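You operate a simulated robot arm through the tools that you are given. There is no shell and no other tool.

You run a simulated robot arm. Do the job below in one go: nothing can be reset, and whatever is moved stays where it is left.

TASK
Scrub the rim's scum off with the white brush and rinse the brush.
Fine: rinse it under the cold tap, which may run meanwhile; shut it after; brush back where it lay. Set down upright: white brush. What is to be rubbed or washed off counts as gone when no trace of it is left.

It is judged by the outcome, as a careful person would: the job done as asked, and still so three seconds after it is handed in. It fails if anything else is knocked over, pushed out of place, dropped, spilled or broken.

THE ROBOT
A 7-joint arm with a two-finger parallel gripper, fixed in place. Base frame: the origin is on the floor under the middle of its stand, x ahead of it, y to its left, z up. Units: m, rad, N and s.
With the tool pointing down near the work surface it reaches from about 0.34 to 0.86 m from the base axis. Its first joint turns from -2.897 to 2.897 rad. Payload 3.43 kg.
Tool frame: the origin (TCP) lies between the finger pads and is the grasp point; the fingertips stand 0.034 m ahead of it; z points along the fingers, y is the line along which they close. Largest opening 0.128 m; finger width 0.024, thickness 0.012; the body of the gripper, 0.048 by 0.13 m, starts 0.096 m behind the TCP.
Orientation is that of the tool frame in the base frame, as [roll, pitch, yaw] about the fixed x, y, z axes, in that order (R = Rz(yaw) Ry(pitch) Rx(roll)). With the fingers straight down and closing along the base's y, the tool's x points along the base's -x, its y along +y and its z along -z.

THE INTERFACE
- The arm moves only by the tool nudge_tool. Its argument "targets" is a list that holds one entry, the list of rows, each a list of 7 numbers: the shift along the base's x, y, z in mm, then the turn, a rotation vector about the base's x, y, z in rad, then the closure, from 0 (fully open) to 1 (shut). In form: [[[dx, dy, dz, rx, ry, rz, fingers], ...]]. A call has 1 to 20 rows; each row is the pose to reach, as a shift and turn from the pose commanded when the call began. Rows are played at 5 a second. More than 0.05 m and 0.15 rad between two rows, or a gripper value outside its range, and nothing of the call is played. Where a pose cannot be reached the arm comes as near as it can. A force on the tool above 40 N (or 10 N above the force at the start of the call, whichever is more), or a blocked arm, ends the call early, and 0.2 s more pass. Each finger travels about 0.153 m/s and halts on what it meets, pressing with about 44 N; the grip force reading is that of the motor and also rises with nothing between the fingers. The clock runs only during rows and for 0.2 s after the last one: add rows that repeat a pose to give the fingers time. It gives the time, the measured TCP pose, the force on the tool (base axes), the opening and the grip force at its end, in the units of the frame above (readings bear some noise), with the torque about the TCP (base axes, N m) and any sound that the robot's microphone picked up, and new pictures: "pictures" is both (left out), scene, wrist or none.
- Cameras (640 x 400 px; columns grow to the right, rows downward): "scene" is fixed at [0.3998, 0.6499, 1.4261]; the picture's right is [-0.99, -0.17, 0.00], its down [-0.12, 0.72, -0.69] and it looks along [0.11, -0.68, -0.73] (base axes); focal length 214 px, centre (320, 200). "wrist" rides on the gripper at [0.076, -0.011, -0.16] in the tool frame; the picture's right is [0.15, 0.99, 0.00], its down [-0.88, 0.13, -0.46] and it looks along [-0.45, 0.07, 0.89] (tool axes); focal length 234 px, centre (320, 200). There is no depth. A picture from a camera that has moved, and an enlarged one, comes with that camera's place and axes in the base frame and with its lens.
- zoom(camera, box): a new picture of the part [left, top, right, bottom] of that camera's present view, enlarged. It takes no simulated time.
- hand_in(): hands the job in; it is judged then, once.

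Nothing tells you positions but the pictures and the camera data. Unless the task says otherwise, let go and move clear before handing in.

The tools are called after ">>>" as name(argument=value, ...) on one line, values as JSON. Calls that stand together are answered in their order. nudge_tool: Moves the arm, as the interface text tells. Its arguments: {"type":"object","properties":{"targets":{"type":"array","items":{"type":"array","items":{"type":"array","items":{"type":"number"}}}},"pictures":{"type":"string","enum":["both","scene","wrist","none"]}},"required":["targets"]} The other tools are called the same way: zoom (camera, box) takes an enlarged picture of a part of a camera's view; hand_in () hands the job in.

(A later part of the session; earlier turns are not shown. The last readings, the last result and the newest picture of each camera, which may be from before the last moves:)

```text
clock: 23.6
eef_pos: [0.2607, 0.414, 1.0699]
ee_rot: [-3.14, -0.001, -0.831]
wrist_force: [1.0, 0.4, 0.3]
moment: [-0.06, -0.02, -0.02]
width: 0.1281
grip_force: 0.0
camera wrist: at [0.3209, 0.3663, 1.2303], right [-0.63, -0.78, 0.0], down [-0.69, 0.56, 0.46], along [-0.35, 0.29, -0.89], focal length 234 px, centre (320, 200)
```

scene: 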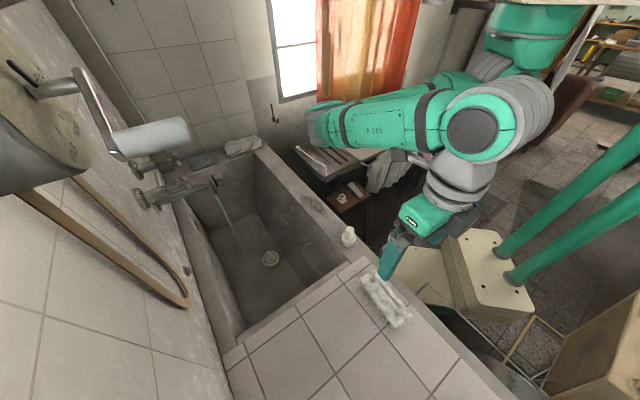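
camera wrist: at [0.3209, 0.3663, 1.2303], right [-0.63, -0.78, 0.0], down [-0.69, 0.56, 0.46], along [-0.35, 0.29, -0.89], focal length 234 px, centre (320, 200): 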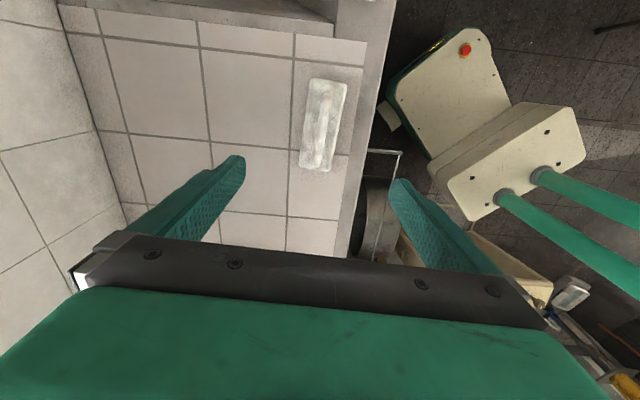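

>>> zoom(camera="wrist", box=[265, 65, 385, 185])

>>> zoom(camera="scene", box=[340, 220, 440, 340])

```text
3.33 times, centred on (325, 125) of wrist
camera zoom: at [0.3209, 0.3663, 1.2303], right [-0.63, -0.78, 0.0], down [-0.69, 0.56, 0.46], along [-0.35, 0.29, -0.89], focal length 781 px, centre (303, 450)
```

zoom: 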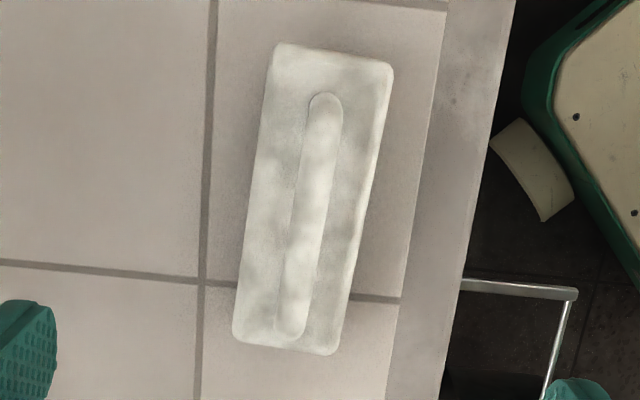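

```text
3.33 times, centred on (390, 280) of scene
camera zoom: at [0.3998, 0.6499, 1.4261], right [-0.99, -0.17, 0.0], down [-0.12, 0.72, -0.69], along [0.11, -0.68, -0.73], focal length 715 px, centre (87, -67)
```

zoom: 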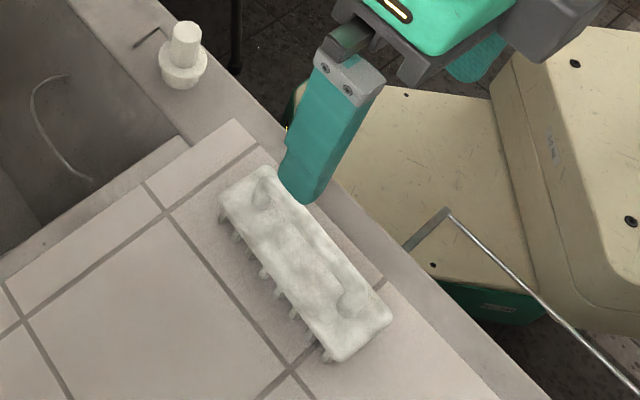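

The orientation is good and the brush is nearly centred. I'll correct by a few millimetres and come down towards the handle, pausing above it to check.

>>> nudge_tool(targets=[[[1, -3, -35, 0, 0, 0, 0], [1, -3, -70, 0, 0, 0, 0], [1, -3, -105, 0, 0, 0, 0], [1, -3, -140, 0, 0, 0, 0], [1, -3, -175, 0, 0, 0, 0], [1, -3, -190, 0, 0, 0, 0], [1, -3, -190, 0, 0, 0, 0]]], pictures="both")

```text
clock: 25.2
eef_pos: [0.2611, 0.411, 0.88]
ee_rot: [-3.142, 0.001, -0.832]
wrist_force: [-0.1, 0.5, 0.0]
moment: [-0.02, 0.03, -0.03]
width: 0.128
grip_force: 0.1
camera wrist: at [0.3211, 0.3634, 1.0404], right [-0.63, -0.77, 0.0], down [-0.69, 0.56, 0.46], along [-0.35, 0.29, -0.89], focal length 234 px, centre (320, 200)
```

scene: 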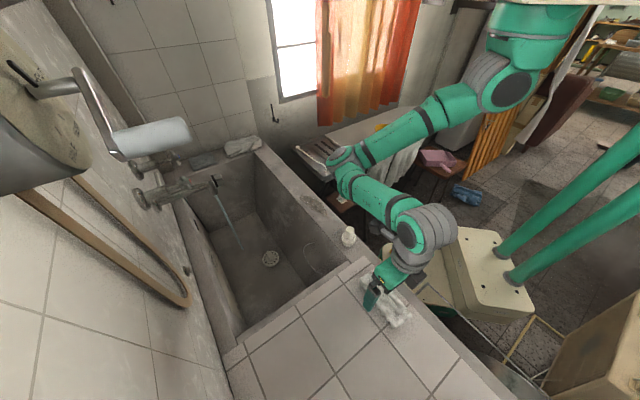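
wrist: 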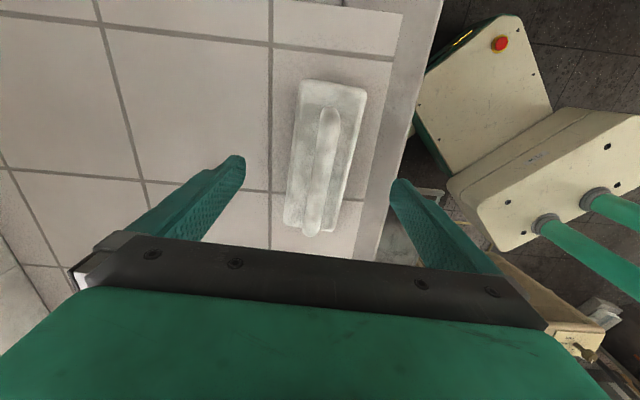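

>>> zoom(camera="wrist", box=[240, 70, 420, 250])

>>> zoom(camera="scene", box=[340, 240, 440, 340])

```text
2.22 times, centred on (330, 160) of wrist
camera zoom: at [0.3211, 0.3634, 1.0404], right [-0.63, -0.77, 0.0], down [-0.69, 0.56, 0.46], along [-0.35, 0.29, -0.89], focal length 520 px, centre (298, 289)
```

zoom: 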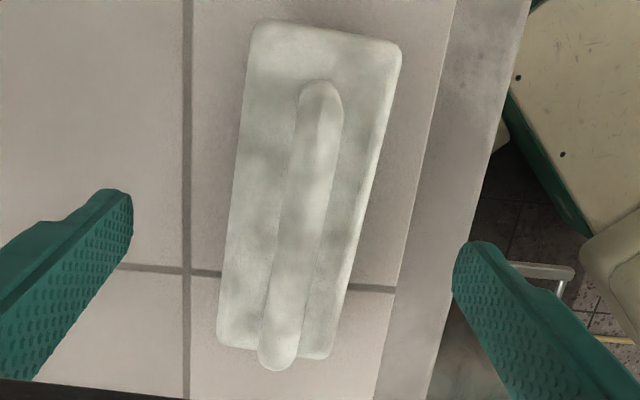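

```text
4.00 times, centred on (390, 290) of scene
camera zoom: at [0.3998, 0.6499, 1.4261], right [-0.99, -0.17, 0.0], down [-0.12, 0.72, -0.69], along [0.11, -0.68, -0.73], focal length 858 px, centre (40, -160)
```

zoom: 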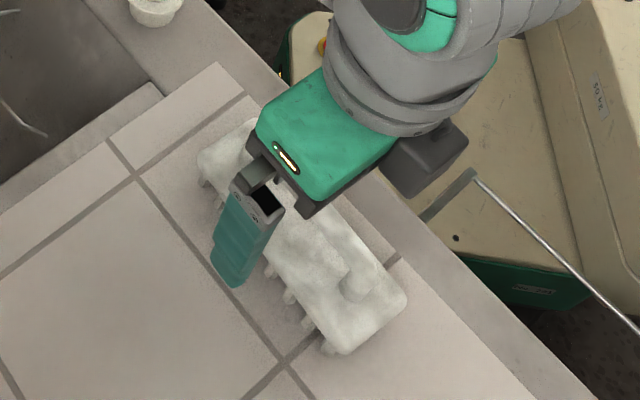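

The fingers straddle the handle well. My estimate is block top ≈ 0.812 and handle bar 0.825–0.843, so I'll descend to TCP z ≈ 0.853 (tips just above the block) and close on the bar.

>>> nudge_tool(targets=[[[0, 0, -15, 0, 0, 0, 0], [0, 0, -27, 0, 0, 0, 0], [0, 0, -27, 0, 0, 0, 0.4], [0, 0, -27, 0, 0, 0, 0.8], [0, 0, -27, 0, 0, 0, 1], [0, 0, -27, 0, 0, 0, 1], [0, 0, -27, 0, 0, 0, 1]]], pictures="both")

```text
clock: 26.8
eef_pos: [0.2613, 0.4101, 0.8554]
ee_rot: [3.141, -0.001, -0.833]
wrist_force: [0.4, -0.3, -0.3]
moment: [0.03, 0.0, -0.02]
width: 0.0591
grip_force: 44.0
camera wrist: at [0.3216, 0.363, 1.0138], right [-0.63, -0.77, 0.0], down [-0.69, 0.56, 0.46], along [-0.35, 0.29, -0.89], focal length 234 px, centre (320, 200)
```

scene: 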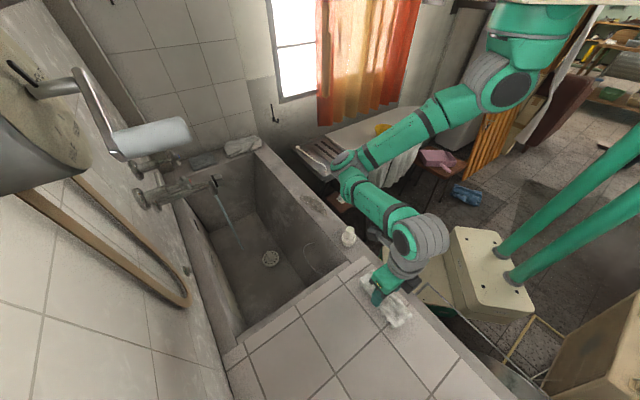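
wrist: 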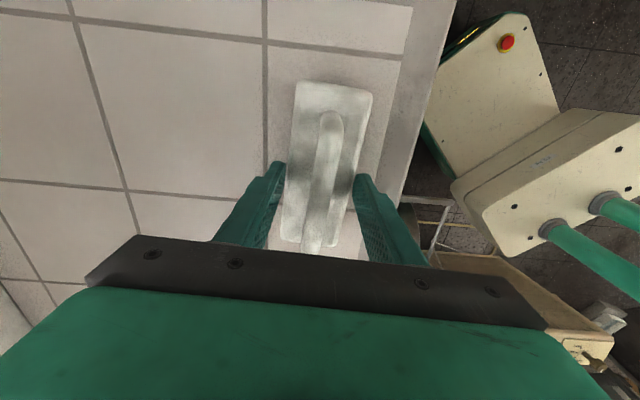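

>>> zoom(camera="wrist", box=[230, 70, 410, 250])

>>> zoom(camera="scene", box=[345, 240, 425, 340])

```text
2.22 times, centred on (320, 160) of wrist
camera zoom: at [0.3216, 0.363, 1.0138], right [-0.63, -0.77, 0.0], down [-0.69, 0.56, 0.46], along [-0.35, 0.29, -0.89], focal length 520 px, centre (320, 289)
```

zoom: 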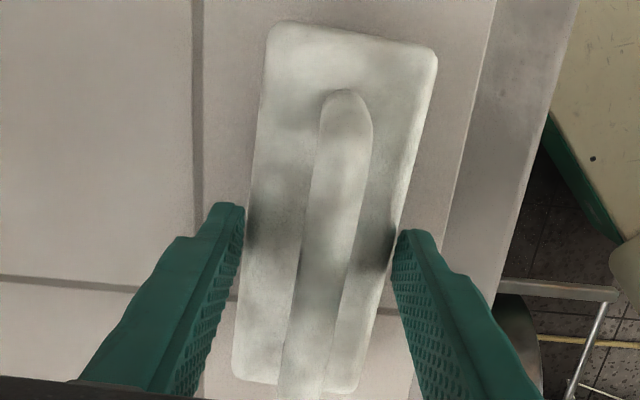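

```text
4.00 times, centred on (385, 290) of scene
camera zoom: at [0.3998, 0.6499, 1.4261], right [-0.99, -0.17, 0.0], down [-0.12, 0.72, -0.69], along [0.11, -0.68, -0.73], focal length 858 px, centre (60, -160)
```

zoom: 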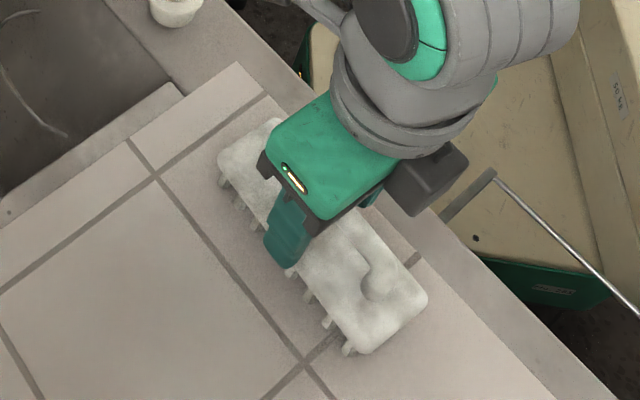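

The fingers have closed on the brush's block (59 mm) rather than the bar, which is a firm hold, but I want more overlap. I'll open slightly, drop 8 mm and regrip.

>>> nudge_tool(targets=[[[0, 0, 0, 0, 0, 0, 0.35], [0, 0, 0, 0, 0, 0, 0.35], [0, 0, -5, 0, 0, 0, 0.35], [0, 0, -9, 0, 0, 0, 0.35], [0, 0, -9, 0, 0, 0, 0.7], [0, 0, -9, 0, 0, 0, 1], [0, 0, -9, 0, 0, 0, 1], [0, 0, -9, 0, 0, 0, 1]]], pictures="both")

```text
clock: 28.6
eef_pos: [0.2631, 0.4104, 0.8452]
ee_rot: [3.141, -0.001, -0.831]
wrist_force: [0.2, -0.3, 1.6]
moment: [-0.03, -0.01, -0.07]
width: 0.0596
grip_force: 44.1
camera wrist: at [0.322, 0.3628, 1.0048], right [-0.63, -0.77, 0.0], down [-0.69, 0.56, 0.46], along [-0.35, 0.29, -0.89], focal length 234 px, centre (320, 200)
```

scene: 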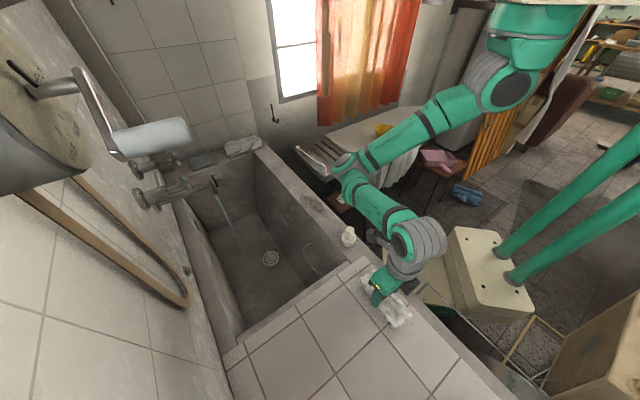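
wrist: 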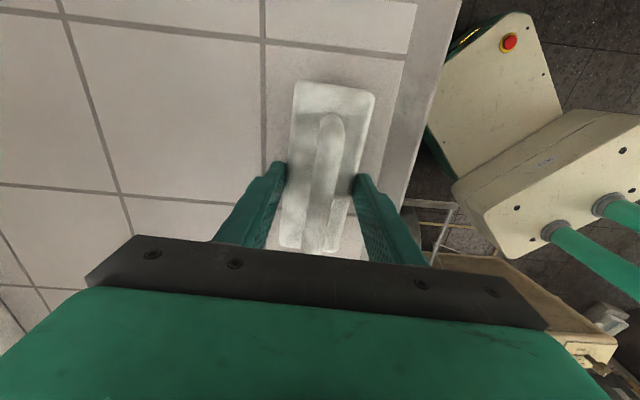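

Firm grip again with more overlap. I'll lift the brush 15 cm straight up and check it comes along.

>>> nudge_tool(targets=[[[0, 0, 10, 0, 0, 0, 1], [0, 0, 30, 0, 0, 0, 1], [0, 0, 60, 0, 0, 0, 1], [0, 0, 90, 0, 0, 0, 1], [0, 0, 120, 0, 0, 0, 1], [0, 0, 150, 0, 0, 0, 1], [0, 0, 150, 0, 0, 0, 1]]], pictures="both")

```text
clock: 30.2
eef_pos: [0.262, 0.4101, 0.9943]
ee_rot: [3.141, 0.001, -0.834]
wrist_force: [-0.7, 0.7, -1.8]
moment: [0.03, -0.01, -0.01]
width: 0.0597
grip_force: 43.8
camera wrist: at [0.3216, 0.3624, 1.1549], right [-0.63, -0.77, 0.0], down [-0.69, 0.56, 0.46], along [-0.35, 0.29, -0.89], focal length 234 px, centre (320, 200)
```

scene: 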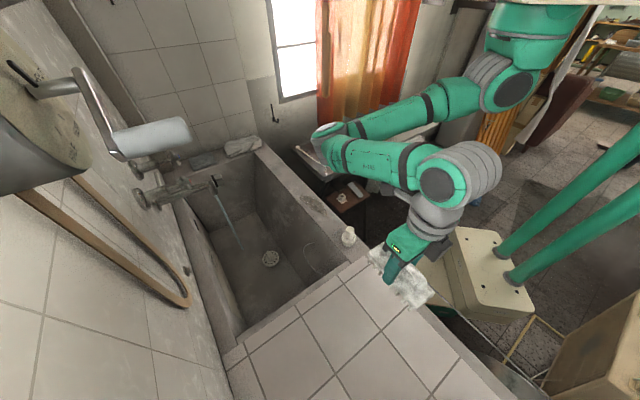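
wrist: 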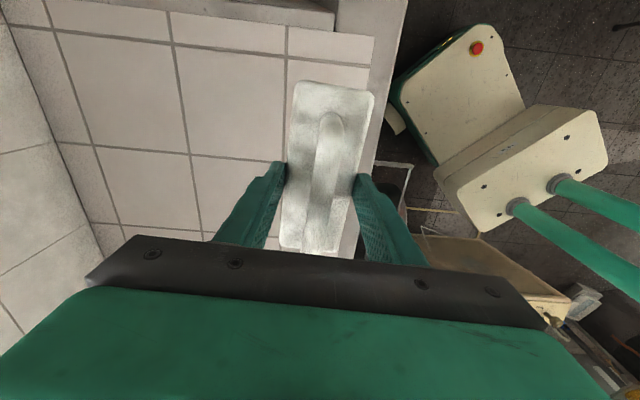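

The brush is lifted cleanly. Now I'll carry it high past the dispenser to above the scum on the rim, turning slightly to line up with the rim.

>>> nudge_tool(targets=[[[26, -33, 0, 0, 0, 0.005, 1], [53, -67, 0, 0, 0, 0.01, 1], [79, -100, 0, 0, 0, 0.015, 1], [105, -134, 0, 0, 0, 0.02, 1], [131, -167, 0, 0, 0, 0.025, 1], [158, -201, 0, 0, 0, 0.03, 1], [184, -234, 0, 0, 0, 0.035, 1], [210, -268, 0, 0, 0, 0.04, 1], [237, -301, 0, 0, 0, 0.045, 1], [263, -335, 0, 0, 0, 0.047, 1], [263, -335, -40, 0, 0, 0.047, 1], [263, -335, -80, 0, 0, 0.047, 1], [263, -335, -80, 0, 0, 0.047, 1]]], pictures="both")

```text
clock: 33.0
eef_pos: [0.5251, 0.0756, 0.9149]
ee_rot: [-3.142, 0.0, -0.785]
wrist_force: [-0.4, -0.5, -2.4]
moment: [0.03, 0.0, -0.04]
width: 0.0596
grip_force: 44.1
camera wrist: at [0.5867, 0.0302, 1.0739], right [-0.6, -0.8, 0.0], down [-0.71, 0.53, 0.46], along [-0.37, 0.27, -0.89], focal length 234 px, centre (320, 200)
```

scene: 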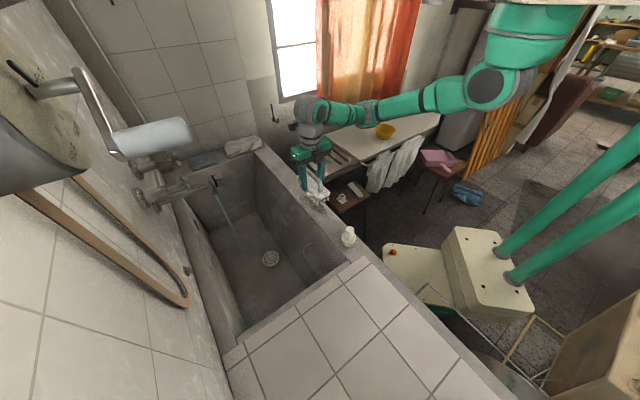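
wrist: 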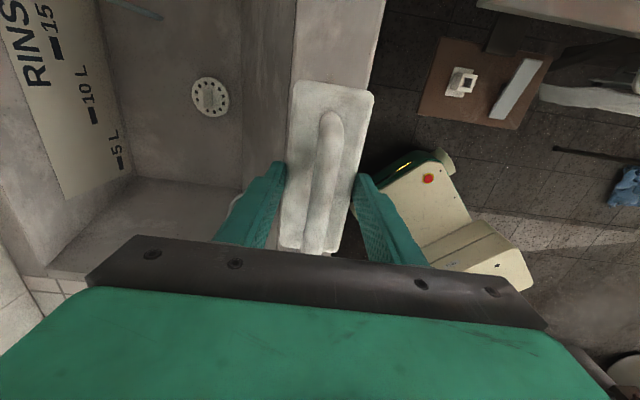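

>>> zoom(camera="scene", box=[260, 150, 380, 250])

>>> zoom(camera="wrist", box=[230, 0, 410, 260])

```text
4.00 times, centred on (320, 200) of scene
camera zoom: at [0.3998, 0.6499, 1.4261], right [-0.99, -0.17, 0.0], down [-0.12, 0.72, -0.69], along [0.11, -0.68, -0.73], focal length 858 px, centre (320, 200)
```

zoom: 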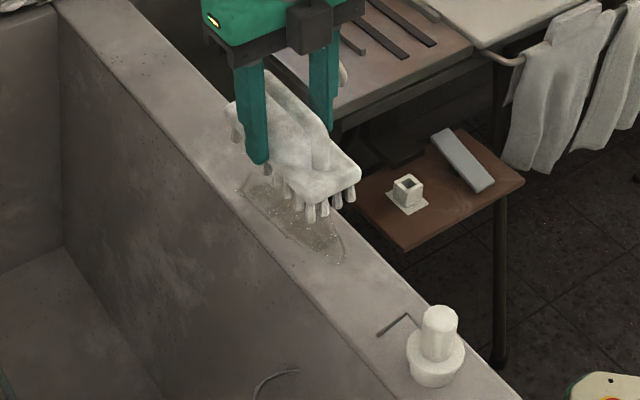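

```text
1.54 times, centred on (320, 130) of wrist
camera zoom: at [0.5867, 0.0302, 1.0739], right [-0.6, -0.8, 0.0], down [-0.71, 0.53, 0.46], along [-0.37, 0.27, -0.89], focal length 360 px, centre (320, 308)
```

zoom: 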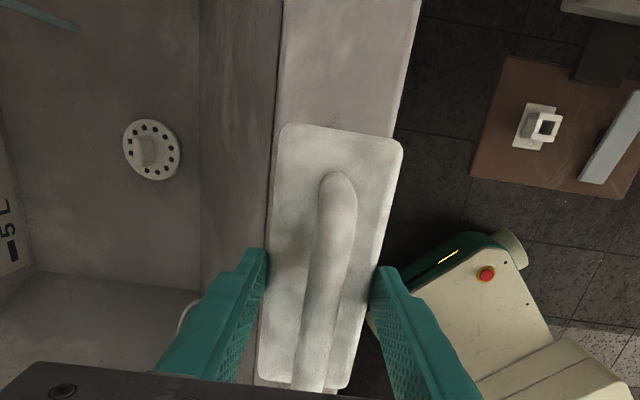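

The brush hangs over the patch, aligned with the rim. I'll lower it to just above the surface.

>>> nudge_tool(targets=[[[0, 0, -20, 0, 0, 0, 1], [0, 0, -40, 0, 0, 0, 1], [0, 0, -55, 0, 0, 0, 1], [0, 0, -60, 0, 0, 0, 1], [0, 0, -63, 0, 0, 0, 1], [0, 0, -63, 0, 0, 0, 1]]], pictures="scene")

>>> zoom(camera="scene", box=[260, 150, 380, 250])

```text
clock: 34.4
eef_pos: [0.5259, 0.0768, 0.8524]
ee_rot: [-3.141, 0.001, -0.785]
wrist_force: [0.8, -0.4, -1.9]
moment: [0.0, 0.02, 0.01]
width: 0.0593
grip_force: 44.1
```

scene: 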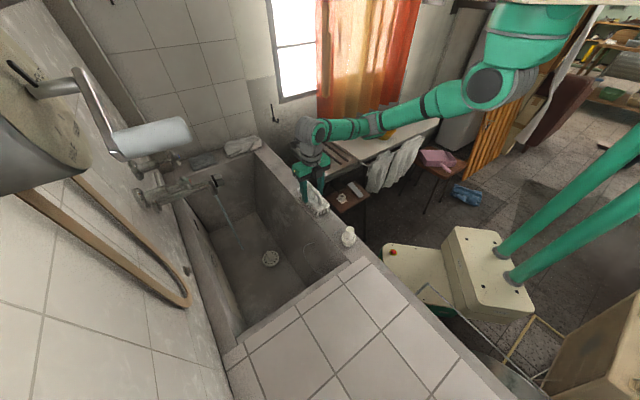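

```text
4.00 times, centred on (320, 200) of scene
camera zoom: at [0.3998, 0.6499, 1.4261], right [-0.99, -0.17, 0.0], down [-0.12, 0.72, -0.69], along [0.11, -0.68, -0.73], focal length 858 px, centre (320, 200)
```

zoom: 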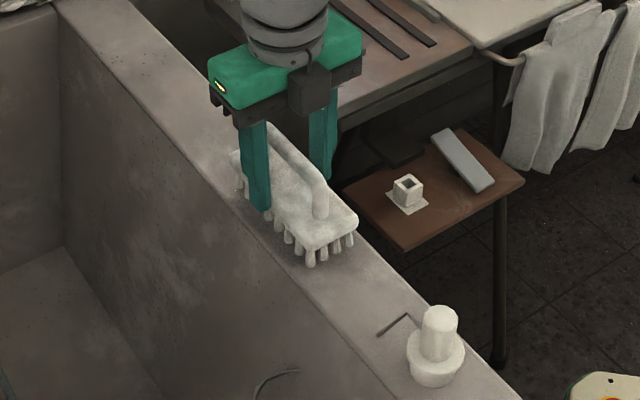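

The bristles are almost on the rim and cover the patch. I'll lower by a couple of millimetres at a time, watching the force.

>>> nudge_tool(targets=[[[0, 0, -2, 0, 0, 0, 1], [0, 0, -4, 0, 0, 0, 1], [0, 0, -4, 0, 0, 0, 1]]], pictures="none")

>>> nudge_tool(targets=[[[0, 0, -1, 0, 0, 0, 1], [0, 0, -2, 0, 0, 0, 1], [0, 0, -2, 0, 0, 0, 1]]], pictures="none")

>>> nudge_tool(targets=[[[0, 0, -1, 0, 0, 0, 1], [0, 0, -2, 0, 0, 0, 1], [0, 0, -2, 0, 0, 0, 1]]], pictures="none")

```text
clock: 35.2
eef_pos: [0.5261, 0.076, 0.8466]
ee_rot: [-3.141, 0.001, -0.785]
wrist_force: [-0.2, -0.3, -1.8]
moment: [-0.02, 0.0, 0.0]
width: 0.0593
grip_force: 43.9
```

```text
clock: 36.0
eef_pos: [0.5263, 0.0761, 0.8455]
ee_rot: [-3.141, -0.001, -0.785]
wrist_force: [-0.2, 0.2, -2.2]
moment: [-0.02, 0.01, -0.02]
width: 0.0593
grip_force: 44.2
```

```text
clock: 36.8
eef_pos: [0.5253, 0.076, 0.844]
ee_rot: [-3.138, -0.002, -0.786]
wrist_force: [-4.8, -0.1, 35.8]
moment: [0.34, 0.54, -0.02]
width: 0.0592
grip_force: 44.0
```

Contact found at TCP z ≈ 0.845; the surface is stiff, so 36 N is too much. I'll ease off by 1.5 mm.

>>> nudge_tool(targets=[[[0, 0, 1, 0, 0, 0, 1], [0, 0, 1.5, 0, 0, 0, 1], [0, 0, 1.5, 0, 0, 0, 1]]], pictures="none")

```text
clock: 37.6
eef_pos: [0.5259, 0.0759, 0.8453]
ee_rot: [-3.141, 0.0, -0.786]
wrist_force: [-2.6, -2.0, 15.0]
moment: [-0.23, -0.53, -0.07]
width: 0.0595
grip_force: 44.1
```

About 15 N now, a good scrubbing pressure. I'll run a first set of strokes along and across the patch.

>>> nudge_tool(targets=[[[10.6, -10.6, 0.2, 0, 0, 0, 1], [21.2, -21.2, 0.2, 0, 0, 0, 1], [7.1, -7.1, 0.2, 0, 0, 0, 1], [-7.1, 7.1, 0.2, 0, 0, 0, 1], [-21.2, 21.2, 0.2, 0, 0, 0, 1], [-7.1, 7.1, 0.2, 0, 0, 0, 1], [7.1, -7.1, 0.2, 0, 0, 0, 1], [21.2, -21.2, 0.2, 0, 0, 0, 1], [24.7, -17.7, 0.2, 0, 0, 0, 1], [28.3, -14.1, 0.2, 0, 0, 0, 1], [14.1, 0, 0.2, 0, 0, 0, 1], [0, 14.1, 0.2, 0, 0, 0, 1], [-14.1, 28.3, 0.2, 0, 0, 0, 1], [-21.2, 21.2, 0.2, 0, 0, 0, 1], [-28.3, 14.1, 0.2, 0, 0, 0, 1], [-14.1, 0, 0.2, 0, 0, 0, 1], [0, -14.1, 0.2, 0, 0, 0, 1], [14.1, -28.3, 0.2, 0, 0, 0, 1], [3.5, -10.6, 0.2, 0, 0, 0, 1], [0, 0, 0.2, 0, 0, 0, 1]]], pictures="both")

>>> zoom(camera="scene", box=[260, 150, 380, 250])

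```text
clock: 41.8
eef_pos: [0.5249, 0.0767, 0.8453]
ee_rot: [-3.141, 0.001, -0.786]
wrist_force: [0.6, -0.4, -1.9]
moment: [-0.01, -0.02, 0.02]
width: 0.0593
grip_force: 44.0
camera wrist: at [0.5868, 0.0309, 1.0056], right [-0.6, -0.8, 0.0], down [-0.72, 0.53, 0.46], along [-0.37, 0.27, -0.89], focal length 234 px, centre (320, 200)
```

scene: 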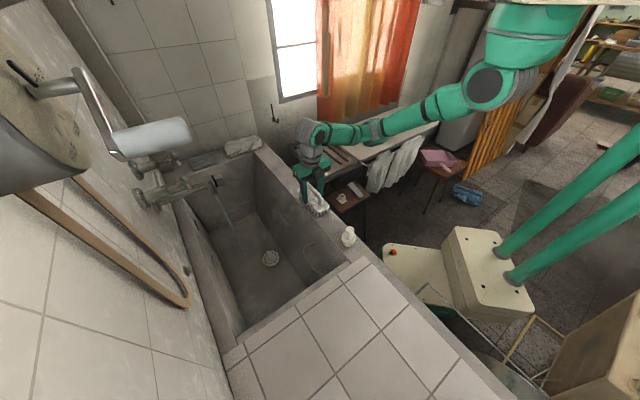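
wrist: 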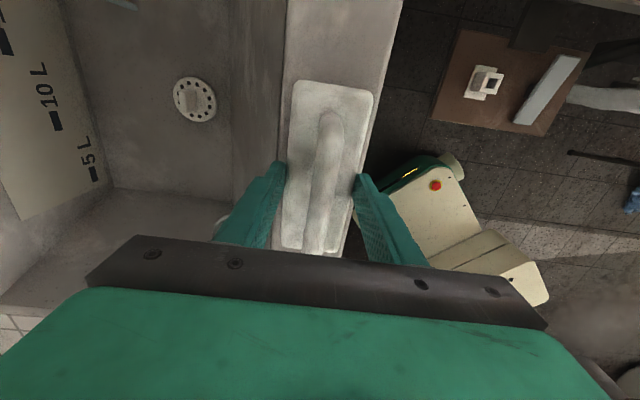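

```text
4.00 times, centred on (320, 200) of scene
camera zoom: at [0.3998, 0.6499, 1.4261], right [-0.99, -0.17, 0.0], down [-0.12, 0.72, -0.69], along [0.11, -0.68, -0.73], focal length 858 px, centre (320, 200)
```

zoom: 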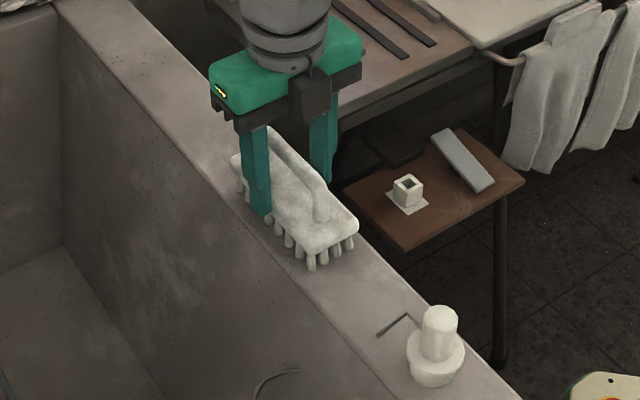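

Contact was lost at that height (force back to just the brush's weight). I'll step down finely to find light, steady pressure.

>>> nudge_tool(targets=[[[0, 0, -0.6, 0, 0, 0, 1], [0, 0, -0.6, 0, 0, 0, 1]]], pictures="none")

>>> nudge_tool(targets=[[[0, 0, -0.5, 0, 0, 0, 1], [0, 0, -0.5, 0, 0, 0, 1]]], pictures="none")

>>> nudge_tool(targets=[[[0, 0, -0.4, 0, 0, 0, 1], [0, 0, -0.4, 0, 0, 0, 1]]], pictures="none")

```text
clock: 42.4
eef_pos: [0.5257, 0.0754, 0.8445]
ee_rot: [-3.141, -0.001, -0.787]
wrist_force: [-0.5, -0.1, 2.3]
moment: [0.13, 0.05, 0.01]
width: 0.0593
grip_force: 44.3
```

```text
clock: 43.0
eef_pos: [0.5246, 0.0754, 0.8449]
ee_rot: [-3.14, 0.0, -0.784]
wrist_force: [-1.7, 0.5, 13.1]
moment: [0.09, 0.28, 0.0]
width: 0.0594
grip_force: 44.2
```

```text
clock: 43.6
eef_pos: [0.525, 0.0751, 0.8454]
ee_rot: [-3.14, -0.001, -0.788]
wrist_force: [-1.8, 2.5, 25.2]
moment: [0.07, 0.37, -0.01]
width: 0.0592
grip_force: 43.7
```

Pressure is now well calibrated (about 23 N per mm). I'll ease back 0.4 mm and scrub again, in shorter calls to monitor force.

>>> nudge_tool(targets=[[[10.6, -10.6, 0.4, 0, 0, 0, 1], [21.2, -21.2, 0.4, 0, 0, 0, 1], [7.1, -7.1, 0.4, 0, 0, 0, 1], [-7.1, 7.1, 0.4, 0, 0, 0, 1], [-21.2, 21.2, 0.4, 0, 0, 0, 1], [-7.1, 7.1, 0.4, 0, 0, 0, 1], [7.1, -7.1, 0.4, 0, 0, 0, 1], [21.2, -21.2, 0.4, 0, 0, 0, 1], [21.2, -21.2, 0.4, 0, 0, 0, 1]]], pictures="none")

>>> nudge_tool(targets=[[[-14.2, 14.2, 0, 0, 0, 0, 1], [-28.3, 28.3, 0, 0, 0, 0, 1], [-42.4, 42.4, 0, 0, 0, 0, 1], [-42.4, 42.4, 0, 0, 0, 0, 1]]], pictures="none")

```text
clock: 45.6
eef_pos: [0.547, 0.054, 0.8429]
ee_rot: [-3.141, 0.001, -0.784]
wrist_force: [-5.6, 3.2, 13.2]
moment: [0.81, 0.81, 0.13]
width: 0.0592
grip_force: 43.6
```

```text
clock: 46.6
eef_pos: [0.5038, 0.0965, 0.8439]
ee_rot: [-3.141, 0.0, -0.787]
wrist_force: [0.2, 0.1, 0.1]
moment: [-0.03, -0.08, -0.02]
width: 0.0591
grip_force: 43.9
```

Contact is good at one end and light at the other. I'll lift to look at the patch before continuing.

>>> nudge_tool(targets=[[[0, 0, 20, 0, 0, 0, 1], [10, -10, 50, 0, 0, 0, 1], [20, -20, 90, 0, 0, 0, 1], [20, -20, 130, 0, 0, 0, 1], [20, -20, 130, 0, 0, 0, 1]]], pictures="both")

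>>> zoom(camera="scene", box=[270, 160, 370, 240])

```text
clock: 47.8
eef_pos: [0.5257, 0.0768, 0.9744]
ee_rot: [3.141, 0.0, -0.786]
wrist_force: [0.5, 0.7, -2.2]
moment: [0.01, 0.0, -0.01]
width: 0.0592
grip_force: 44.0
camera wrist: at [0.5867, 0.0315, 1.1339], right [-0.6, -0.8, 0.0], down [-0.71, 0.53, 0.46], along [-0.37, 0.27, -0.89], focal length 234 px, centre (320, 200)
```

scene: 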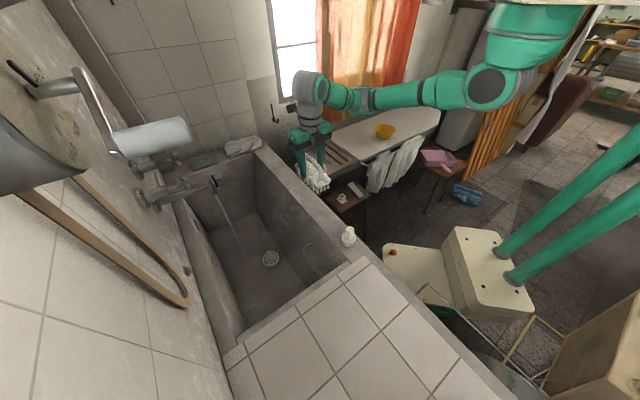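
wrist: 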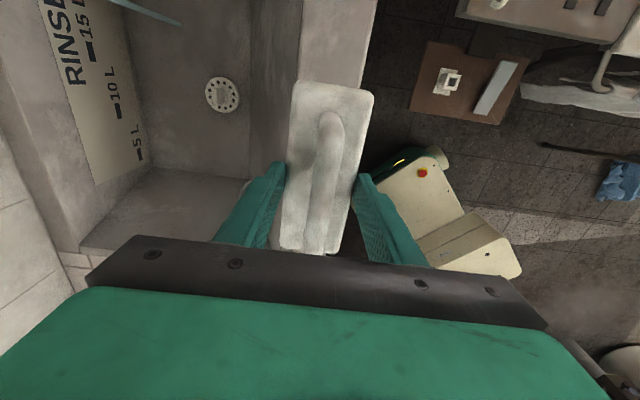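

```text
5.00 times, centred on (320, 200) of scene
camera zoom: at [0.3998, 0.6499, 1.4261], right [-0.99, -0.17, 0.0], down [-0.12, 0.72, -0.69], along [0.11, -0.68, -0.73], focal length 1072 px, centre (320, 200)
```

zoom: 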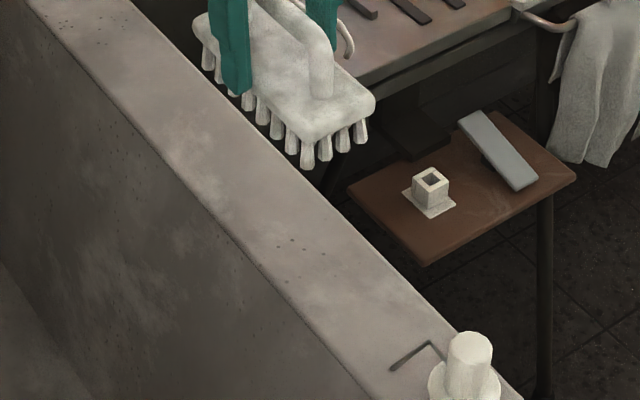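

The patch looks gone already. I'll zoom in hard on the area and on the bristles to check for residue.

>>> zoom(camera="scene", box=[290, 180, 340, 220])

>>> zoom(camera="scene", box=[285, 140, 345, 200])

>>> zoom(camera="scene", box=[180, 150, 300, 290])

```text
10.00 times, centred on (315, 200) of scene
camera zoom: at [0.3998, 0.6499, 1.4261], right [-0.99, -0.17, 0.0], down [-0.12, 0.72, -0.69], along [0.11, -0.68, -0.73], focal length 2145 px, centre (370, 200)
```

zoom: 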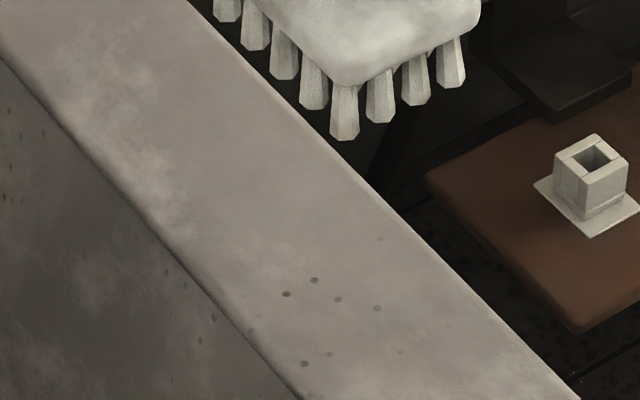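

```text
6.67 times, centred on (315, 170) of scene
camera zoom: at [0.3998, 0.6499, 1.4261], right [-0.99, -0.17, 0.0], down [-0.12, 0.72, -0.69], along [0.11, -0.68, -0.73], focal length 1430 px, centre (353, 400)
```

zoom: 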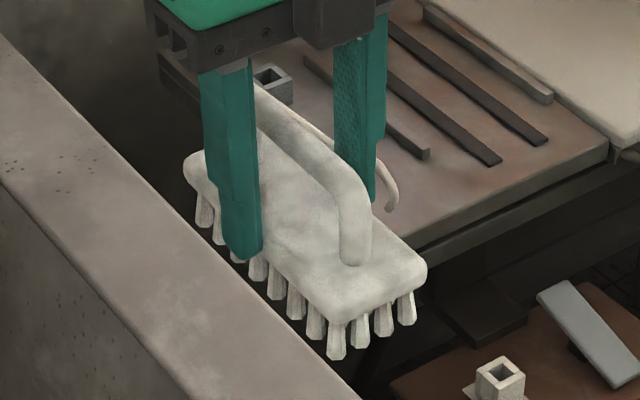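

```text
2.86 times, centred on (240, 220) of scene
camera zoom: at [0.3998, 0.6499, 1.4261], right [-0.99, -0.17, 0.0], down [-0.12, 0.72, -0.69], along [0.11, -0.68, -0.73], focal length 613 px, centre (549, 143)
```

zoom: 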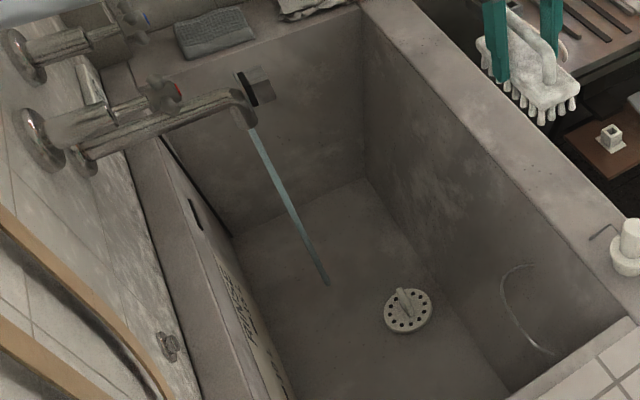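

The stain appears gone, but I'll do one more thorough pass with even pressure over the whole footprint (including the edges) to be safe, compensating for the slight slope.

>>> nudge_tool(targets=[[[0, 0, -40, 0, 0, 0, 1], [0, 0, -80, 0, 0, 0, 1], [0, 0, -115, 0, 0, 0, 1], [0, 0, -127, 0, 0, 0, 1], [0, 0, -129.5, 0, 0, 0, 1], [0, 0, -130, 0, 0, 0, 1], [10.6, -10.6, -129.9, 0, 0, 0, 1], [21.2, -21.2, -129.8, 0, 0, 0, 1], [10.6, -3.5, -129.9, 0, 0, 0, 1], [0, 14.1, -130.1, 0, 0, 0, 1], [-14.1, 28.3, -130.2, 0, 0, 0, 1], [0, 14.1, -130.1, 0, 0, 0, 1], [14.1, 0, -129.9, 0, 0, 0, 1], [28.3, -14.1, -129.8, 0, 0, 0, 1], [21.2, -21.2, -129.8, 0, 0, 0, 1], [14.1, -28.3, -129.8, 0, 0, 0, 1], [0, -14.1, -129.9, 0, 0, 0, 1], [-14.1, 0, -130.1, 0, 0, 0, 1], [-28.3, 14.1, -130.2, 0, 0, 0, 1], [-21.2, 21.2, -130.2, 0, 0, 0, 1]]], pictures="none")

```text
clock: 52.0
eef_pos: [0.5033, 0.0973, 0.8444]
ee_rot: [3.14, 0.0, -0.785]
wrist_force: [0.0, -0.7, -1.8]
moment: [0.03, -0.01, 0.03]
width: 0.0589
grip_force: 44.4
```

>>> nudge_tool(targets=[[[0, 0, -0.5, 0, 0, 0, 1], [0, 0, -0.9, 0, 0, 0, 1], [0, 0, -0.9, 0, 0, 0, 1]]], pictures="none")

```text
clock: 52.8
eef_pos: [0.5042, 0.0986, 0.8442]
ee_rot: [-3.139, -0.001, -0.784]
wrist_force: [1.9, 1.2, 7.7]
moment: [0.01, 0.22, -0.03]
width: 0.0593
grip_force: 43.5
```

Light, steady contact now (about 9 N). Sweeping the full patch once more from here.

>>> nudge_tool(targets=[[[14.1, -14.1, 0.1, 0, 0, 0, 1], [28.3, -28.3, 0.2, 0, 0, 0, 1], [42.4, -42.4, 0.3, 0, 0, 0, 1], [49.5, -35.4, 0.3, 0, 0, 0, 1], [35.4, -21.2, 0.2, 0, 0, 0, 1], [21.2, -7.1, 0.1, 0, 0, 0, 1], [7.1, 7.1, 0, 0, 0, 0, 1], [0, 0, 0, 0, 0, 0, 1], [-7.1, -7.1, 0, 0, 0, 0, 1], [7.1, -21.2, 0.1, 0, 0, 0, 1], [21.2, -35.4, 0.2, 0, 0, 0, 1], [35.4, -49.5, 0.3, 0, 0, 0, 1], [42.4, -42.4, 0.3, 0, 0, 0, 1], [28.3, -28.3, 0.2, 0, 0, 0, 1], [14.1, -14.1, 0.1, 0, 0, 0, 1], [0, 0, 0, 0, 0, 0, 1]]], pictures="none")

```text
clock: 56.2
eef_pos: [0.5036, 0.0983, 0.8432]
ee_rot: [3.141, 0.0, -0.784]
wrist_force: [2.7, -2.8, 8.4]
moment: [0.23, 0.23, 0.03]
width: 0.0593
grip_force: 44.6
```

Contact was kept through the whole sweep. I'll lift up and move over the basin, then inspect the rim and the bristles.

>>> nudge_tool(targets=[[[0, 0, 10, 0, 0, 0, 1], [0, 0, 40, 0, 0, 0, 1], [0, 0, 80, 0, 0, 0, 1], [0, 0, 120, 0, 0, 0, 1], [20, 5, 150, 0, 0, 0, 1], [60, 10, 150, 0, 0, 0, 1], [100, 14, 150, 0, 0, 0, 1], [140, 17, 150, 0, 0, 0, 1], [140, 17, 150, 0, 0, 0, 1]]], pictures="both")

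>>> zoom(camera="scene", box=[280, 170, 350, 230])

>>> zoom(camera="scene", box=[240, 120, 320, 190])

>>> zoom(camera="wrist", box=[250, 60, 480, 250])

```text
clock: 58.2
eef_pos: [0.643, 0.1158, 0.9925]
ee_rot: [3.141, -0.001, -0.785]
wrist_force: [-0.1, -0.1, -1.6]
moment: [0.05, -0.02, -0.02]
width: 0.0595
grip_force: 44.7
camera wrist: at [0.7054, 0.0704, 1.1528], right [-0.6, -0.8, 0.0], down [-0.71, 0.53, 0.46], along [-0.37, 0.27, -0.89], focal length 234 px, centre (320, 200)
```

scene: 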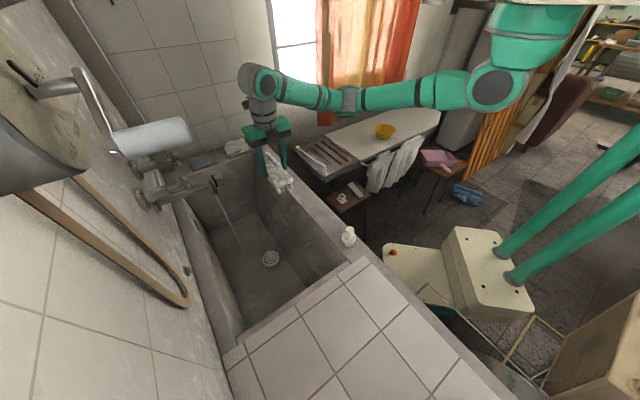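
wrist: 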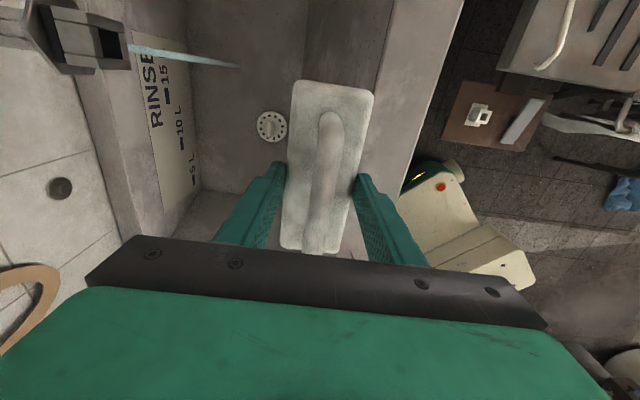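

```text
6.67 times, centred on (315, 200) of scene
camera zoom: at [0.3998, 0.6499, 1.4261], right [-0.99, -0.17, 0.0], down [-0.12, 0.72, -0.69], along [0.11, -0.68, -0.73], focal length 1430 px, centre (353, 200)
```

zoom: 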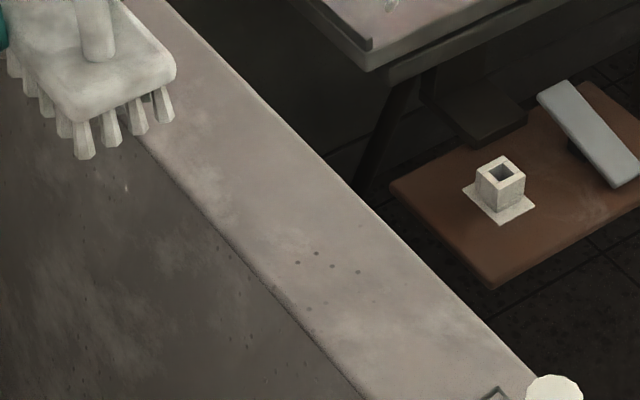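

```text
5.71 times, centred on (280, 155) of scene
camera zoom: at [0.3998, 0.6499, 1.4261], right [-0.99, -0.17, 0.0], down [-0.12, 0.72, -0.69], along [0.11, -0.68, -0.73], focal length 1226 px, centre (549, 457)
```

zoom: 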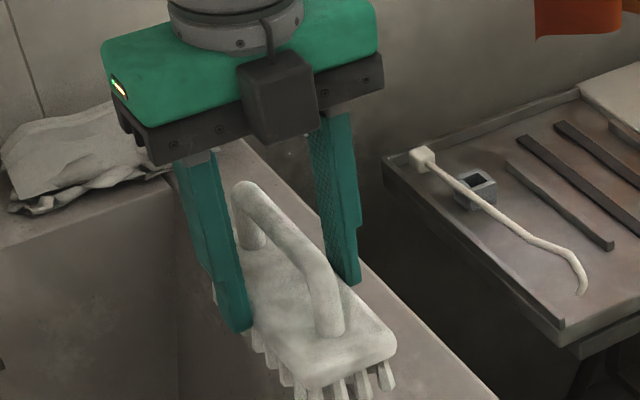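

```text
2.11 times, centred on (365, 155) of wrist
camera zoom: at [0.7054, 0.0704, 1.1528], right [-0.6, -0.8, 0.0], down [-0.71, 0.53, 0.46], along [-0.37, 0.27, -0.89], focal length 493 px, centre (225, 295)
```

zoom: 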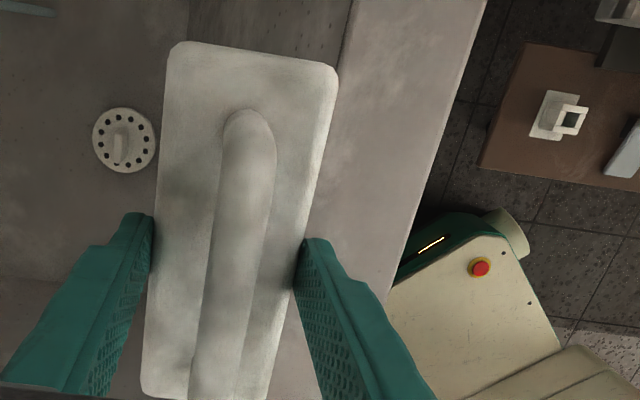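

The rim looks clean and the bristles will now be rinsed. I'll tilt the brush about 60° so the bristles face the wall, while staying clear of the spout.

>>> nudge_tool(targets=[[[10.7, -3, -7.8, 0.0926, -0.0926, 0, 1], [21.4, -6, -15.6, 0.185, -0.185, 0, 1], [32.1, -9, -23.4, 0.278, -0.278, 0, 1], [42.8, -12, -31.2, 0.37, -0.37, 0, 1], [53.5, -15, -39, 0.463, -0.463, 0, 1], [64.2, -18, -46.8, 0.555, -0.555, 0, 1], [75, -21, -54.6, 0.648, -0.648, 0, 1], [85.7, -24.2, -62.5, 0.74, -0.74, 0, 1], [85.7, -24.2, -62.5, 0.74, -0.74, 0, 1]]], pictures="both")

>>> zoom(camera="scene", box=[170, 120, 330, 220])

```text
clock: 60.2
eef_pos: [0.7293, 0.0904, 0.9309]
ee_rot: [-2.094, 0.001, -0.785]
wrist_force: [0.1, 0.1, -1.7]
moment: [-0.01, 0.04, 0.05]
width: 0.0593
grip_force: 43.8
camera wrist: at [0.6891, -0.0552, 1.0201], right [-0.25, -0.45, -0.86], down [-0.95, 0.3, 0.11], along [0.2, 0.84, -0.5], focal length 234 px, centre (320, 200)
```

scene: 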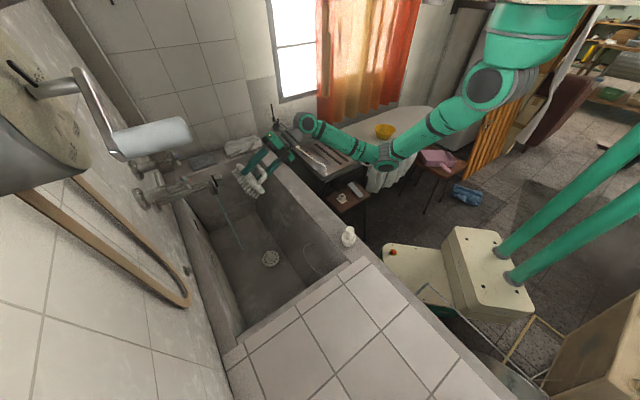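
wrist: 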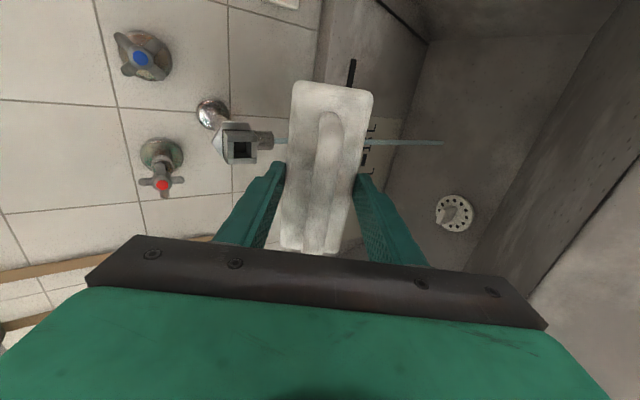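

```text
4.00 times, centred on (250, 170) of scene
camera zoom: at [0.3998, 0.6499, 1.4261], right [-0.99, -0.17, 0.0], down [-0.12, 0.72, -0.69], along [0.11, -0.68, -0.73], focal length 858 px, centre (600, 320)
```

zoom: 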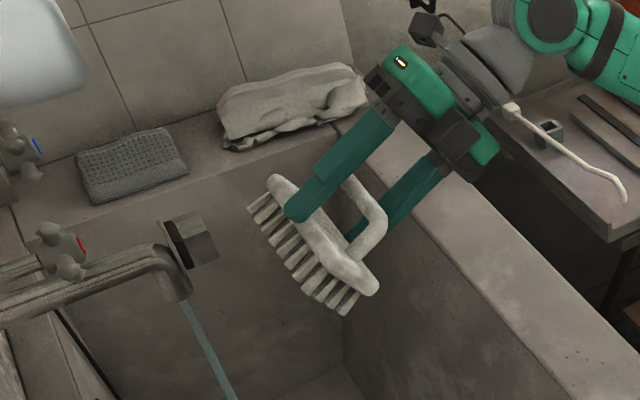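

>>> zoom(camera="scene", box=[225, 155, 275, 205])

>>> zoom(camera="wrist", box=[200, 60, 480, 260])

```text
8.00 times, centred on (250, 180) of scene
camera zoom: at [0.3998, 0.6499, 1.4261], right [-0.99, -0.17, 0.0], down [-0.12, 0.72, -0.69], along [0.11, -0.68, -0.73], focal length 1716 px, centre (880, 360)
```

zoom: 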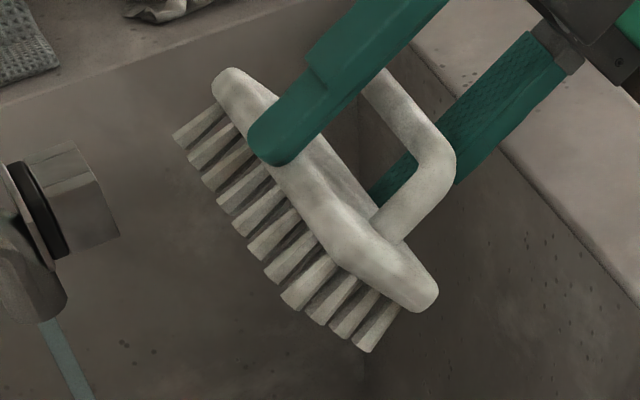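

```text
2.00 times, centred on (340, 160) of wrist
camera zoom: at [0.6891, -0.0552, 1.0201], right [-0.25, -0.45, -0.86], down [-0.95, 0.3, 0.11], along [0.2, 0.84, -0.5], focal length 468 px, centre (280, 280)
```

zoom: 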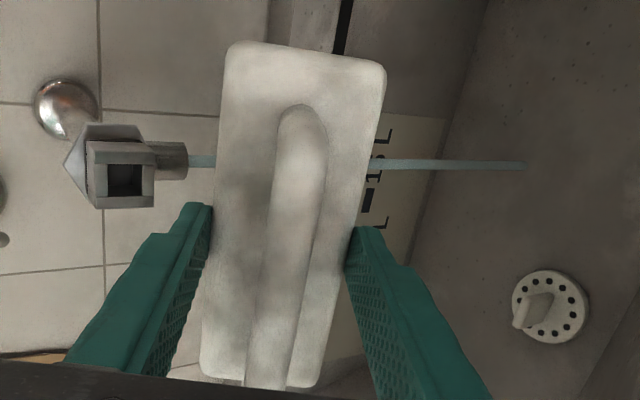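

The bristles are in view of the scene camera; I'll enlarge to see whether scum shows on them.

>>> zoom(camera="scene", box=[230, 163, 262, 203])

>>> zoom(camera="scene", box=[228, 160, 248, 180])

```text
10.00 times, centred on (246, 183) of scene
camera zoom: at [0.3998, 0.6499, 1.4261], right [-0.99, -0.17, 0.0], down [-0.12, 0.72, -0.69], along [0.11, -0.68, -0.73], focal length 2145 px, centre (1060, 370)
```

zoom: 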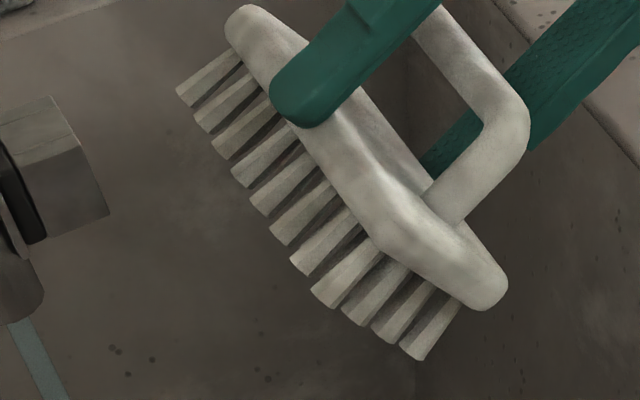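

```text
16.00 times, centred on (238, 170) of scene
camera zoom: at [0.3998, 0.6499, 1.4261], right [-0.99, -0.17, 0.0], down [-0.12, 0.72, -0.69], along [0.11, -0.68, -0.73], focal length 3432 px, centre (1632, 680)
```

zoom: 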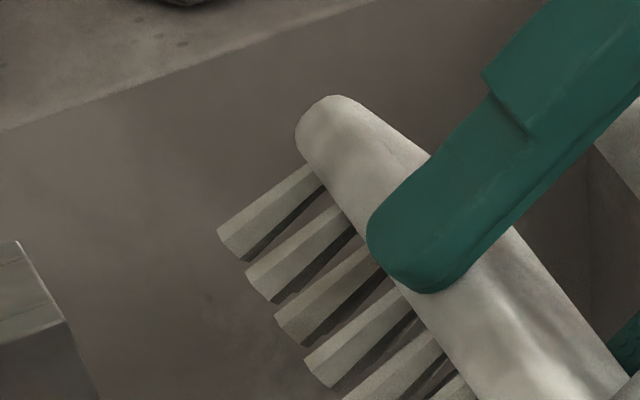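

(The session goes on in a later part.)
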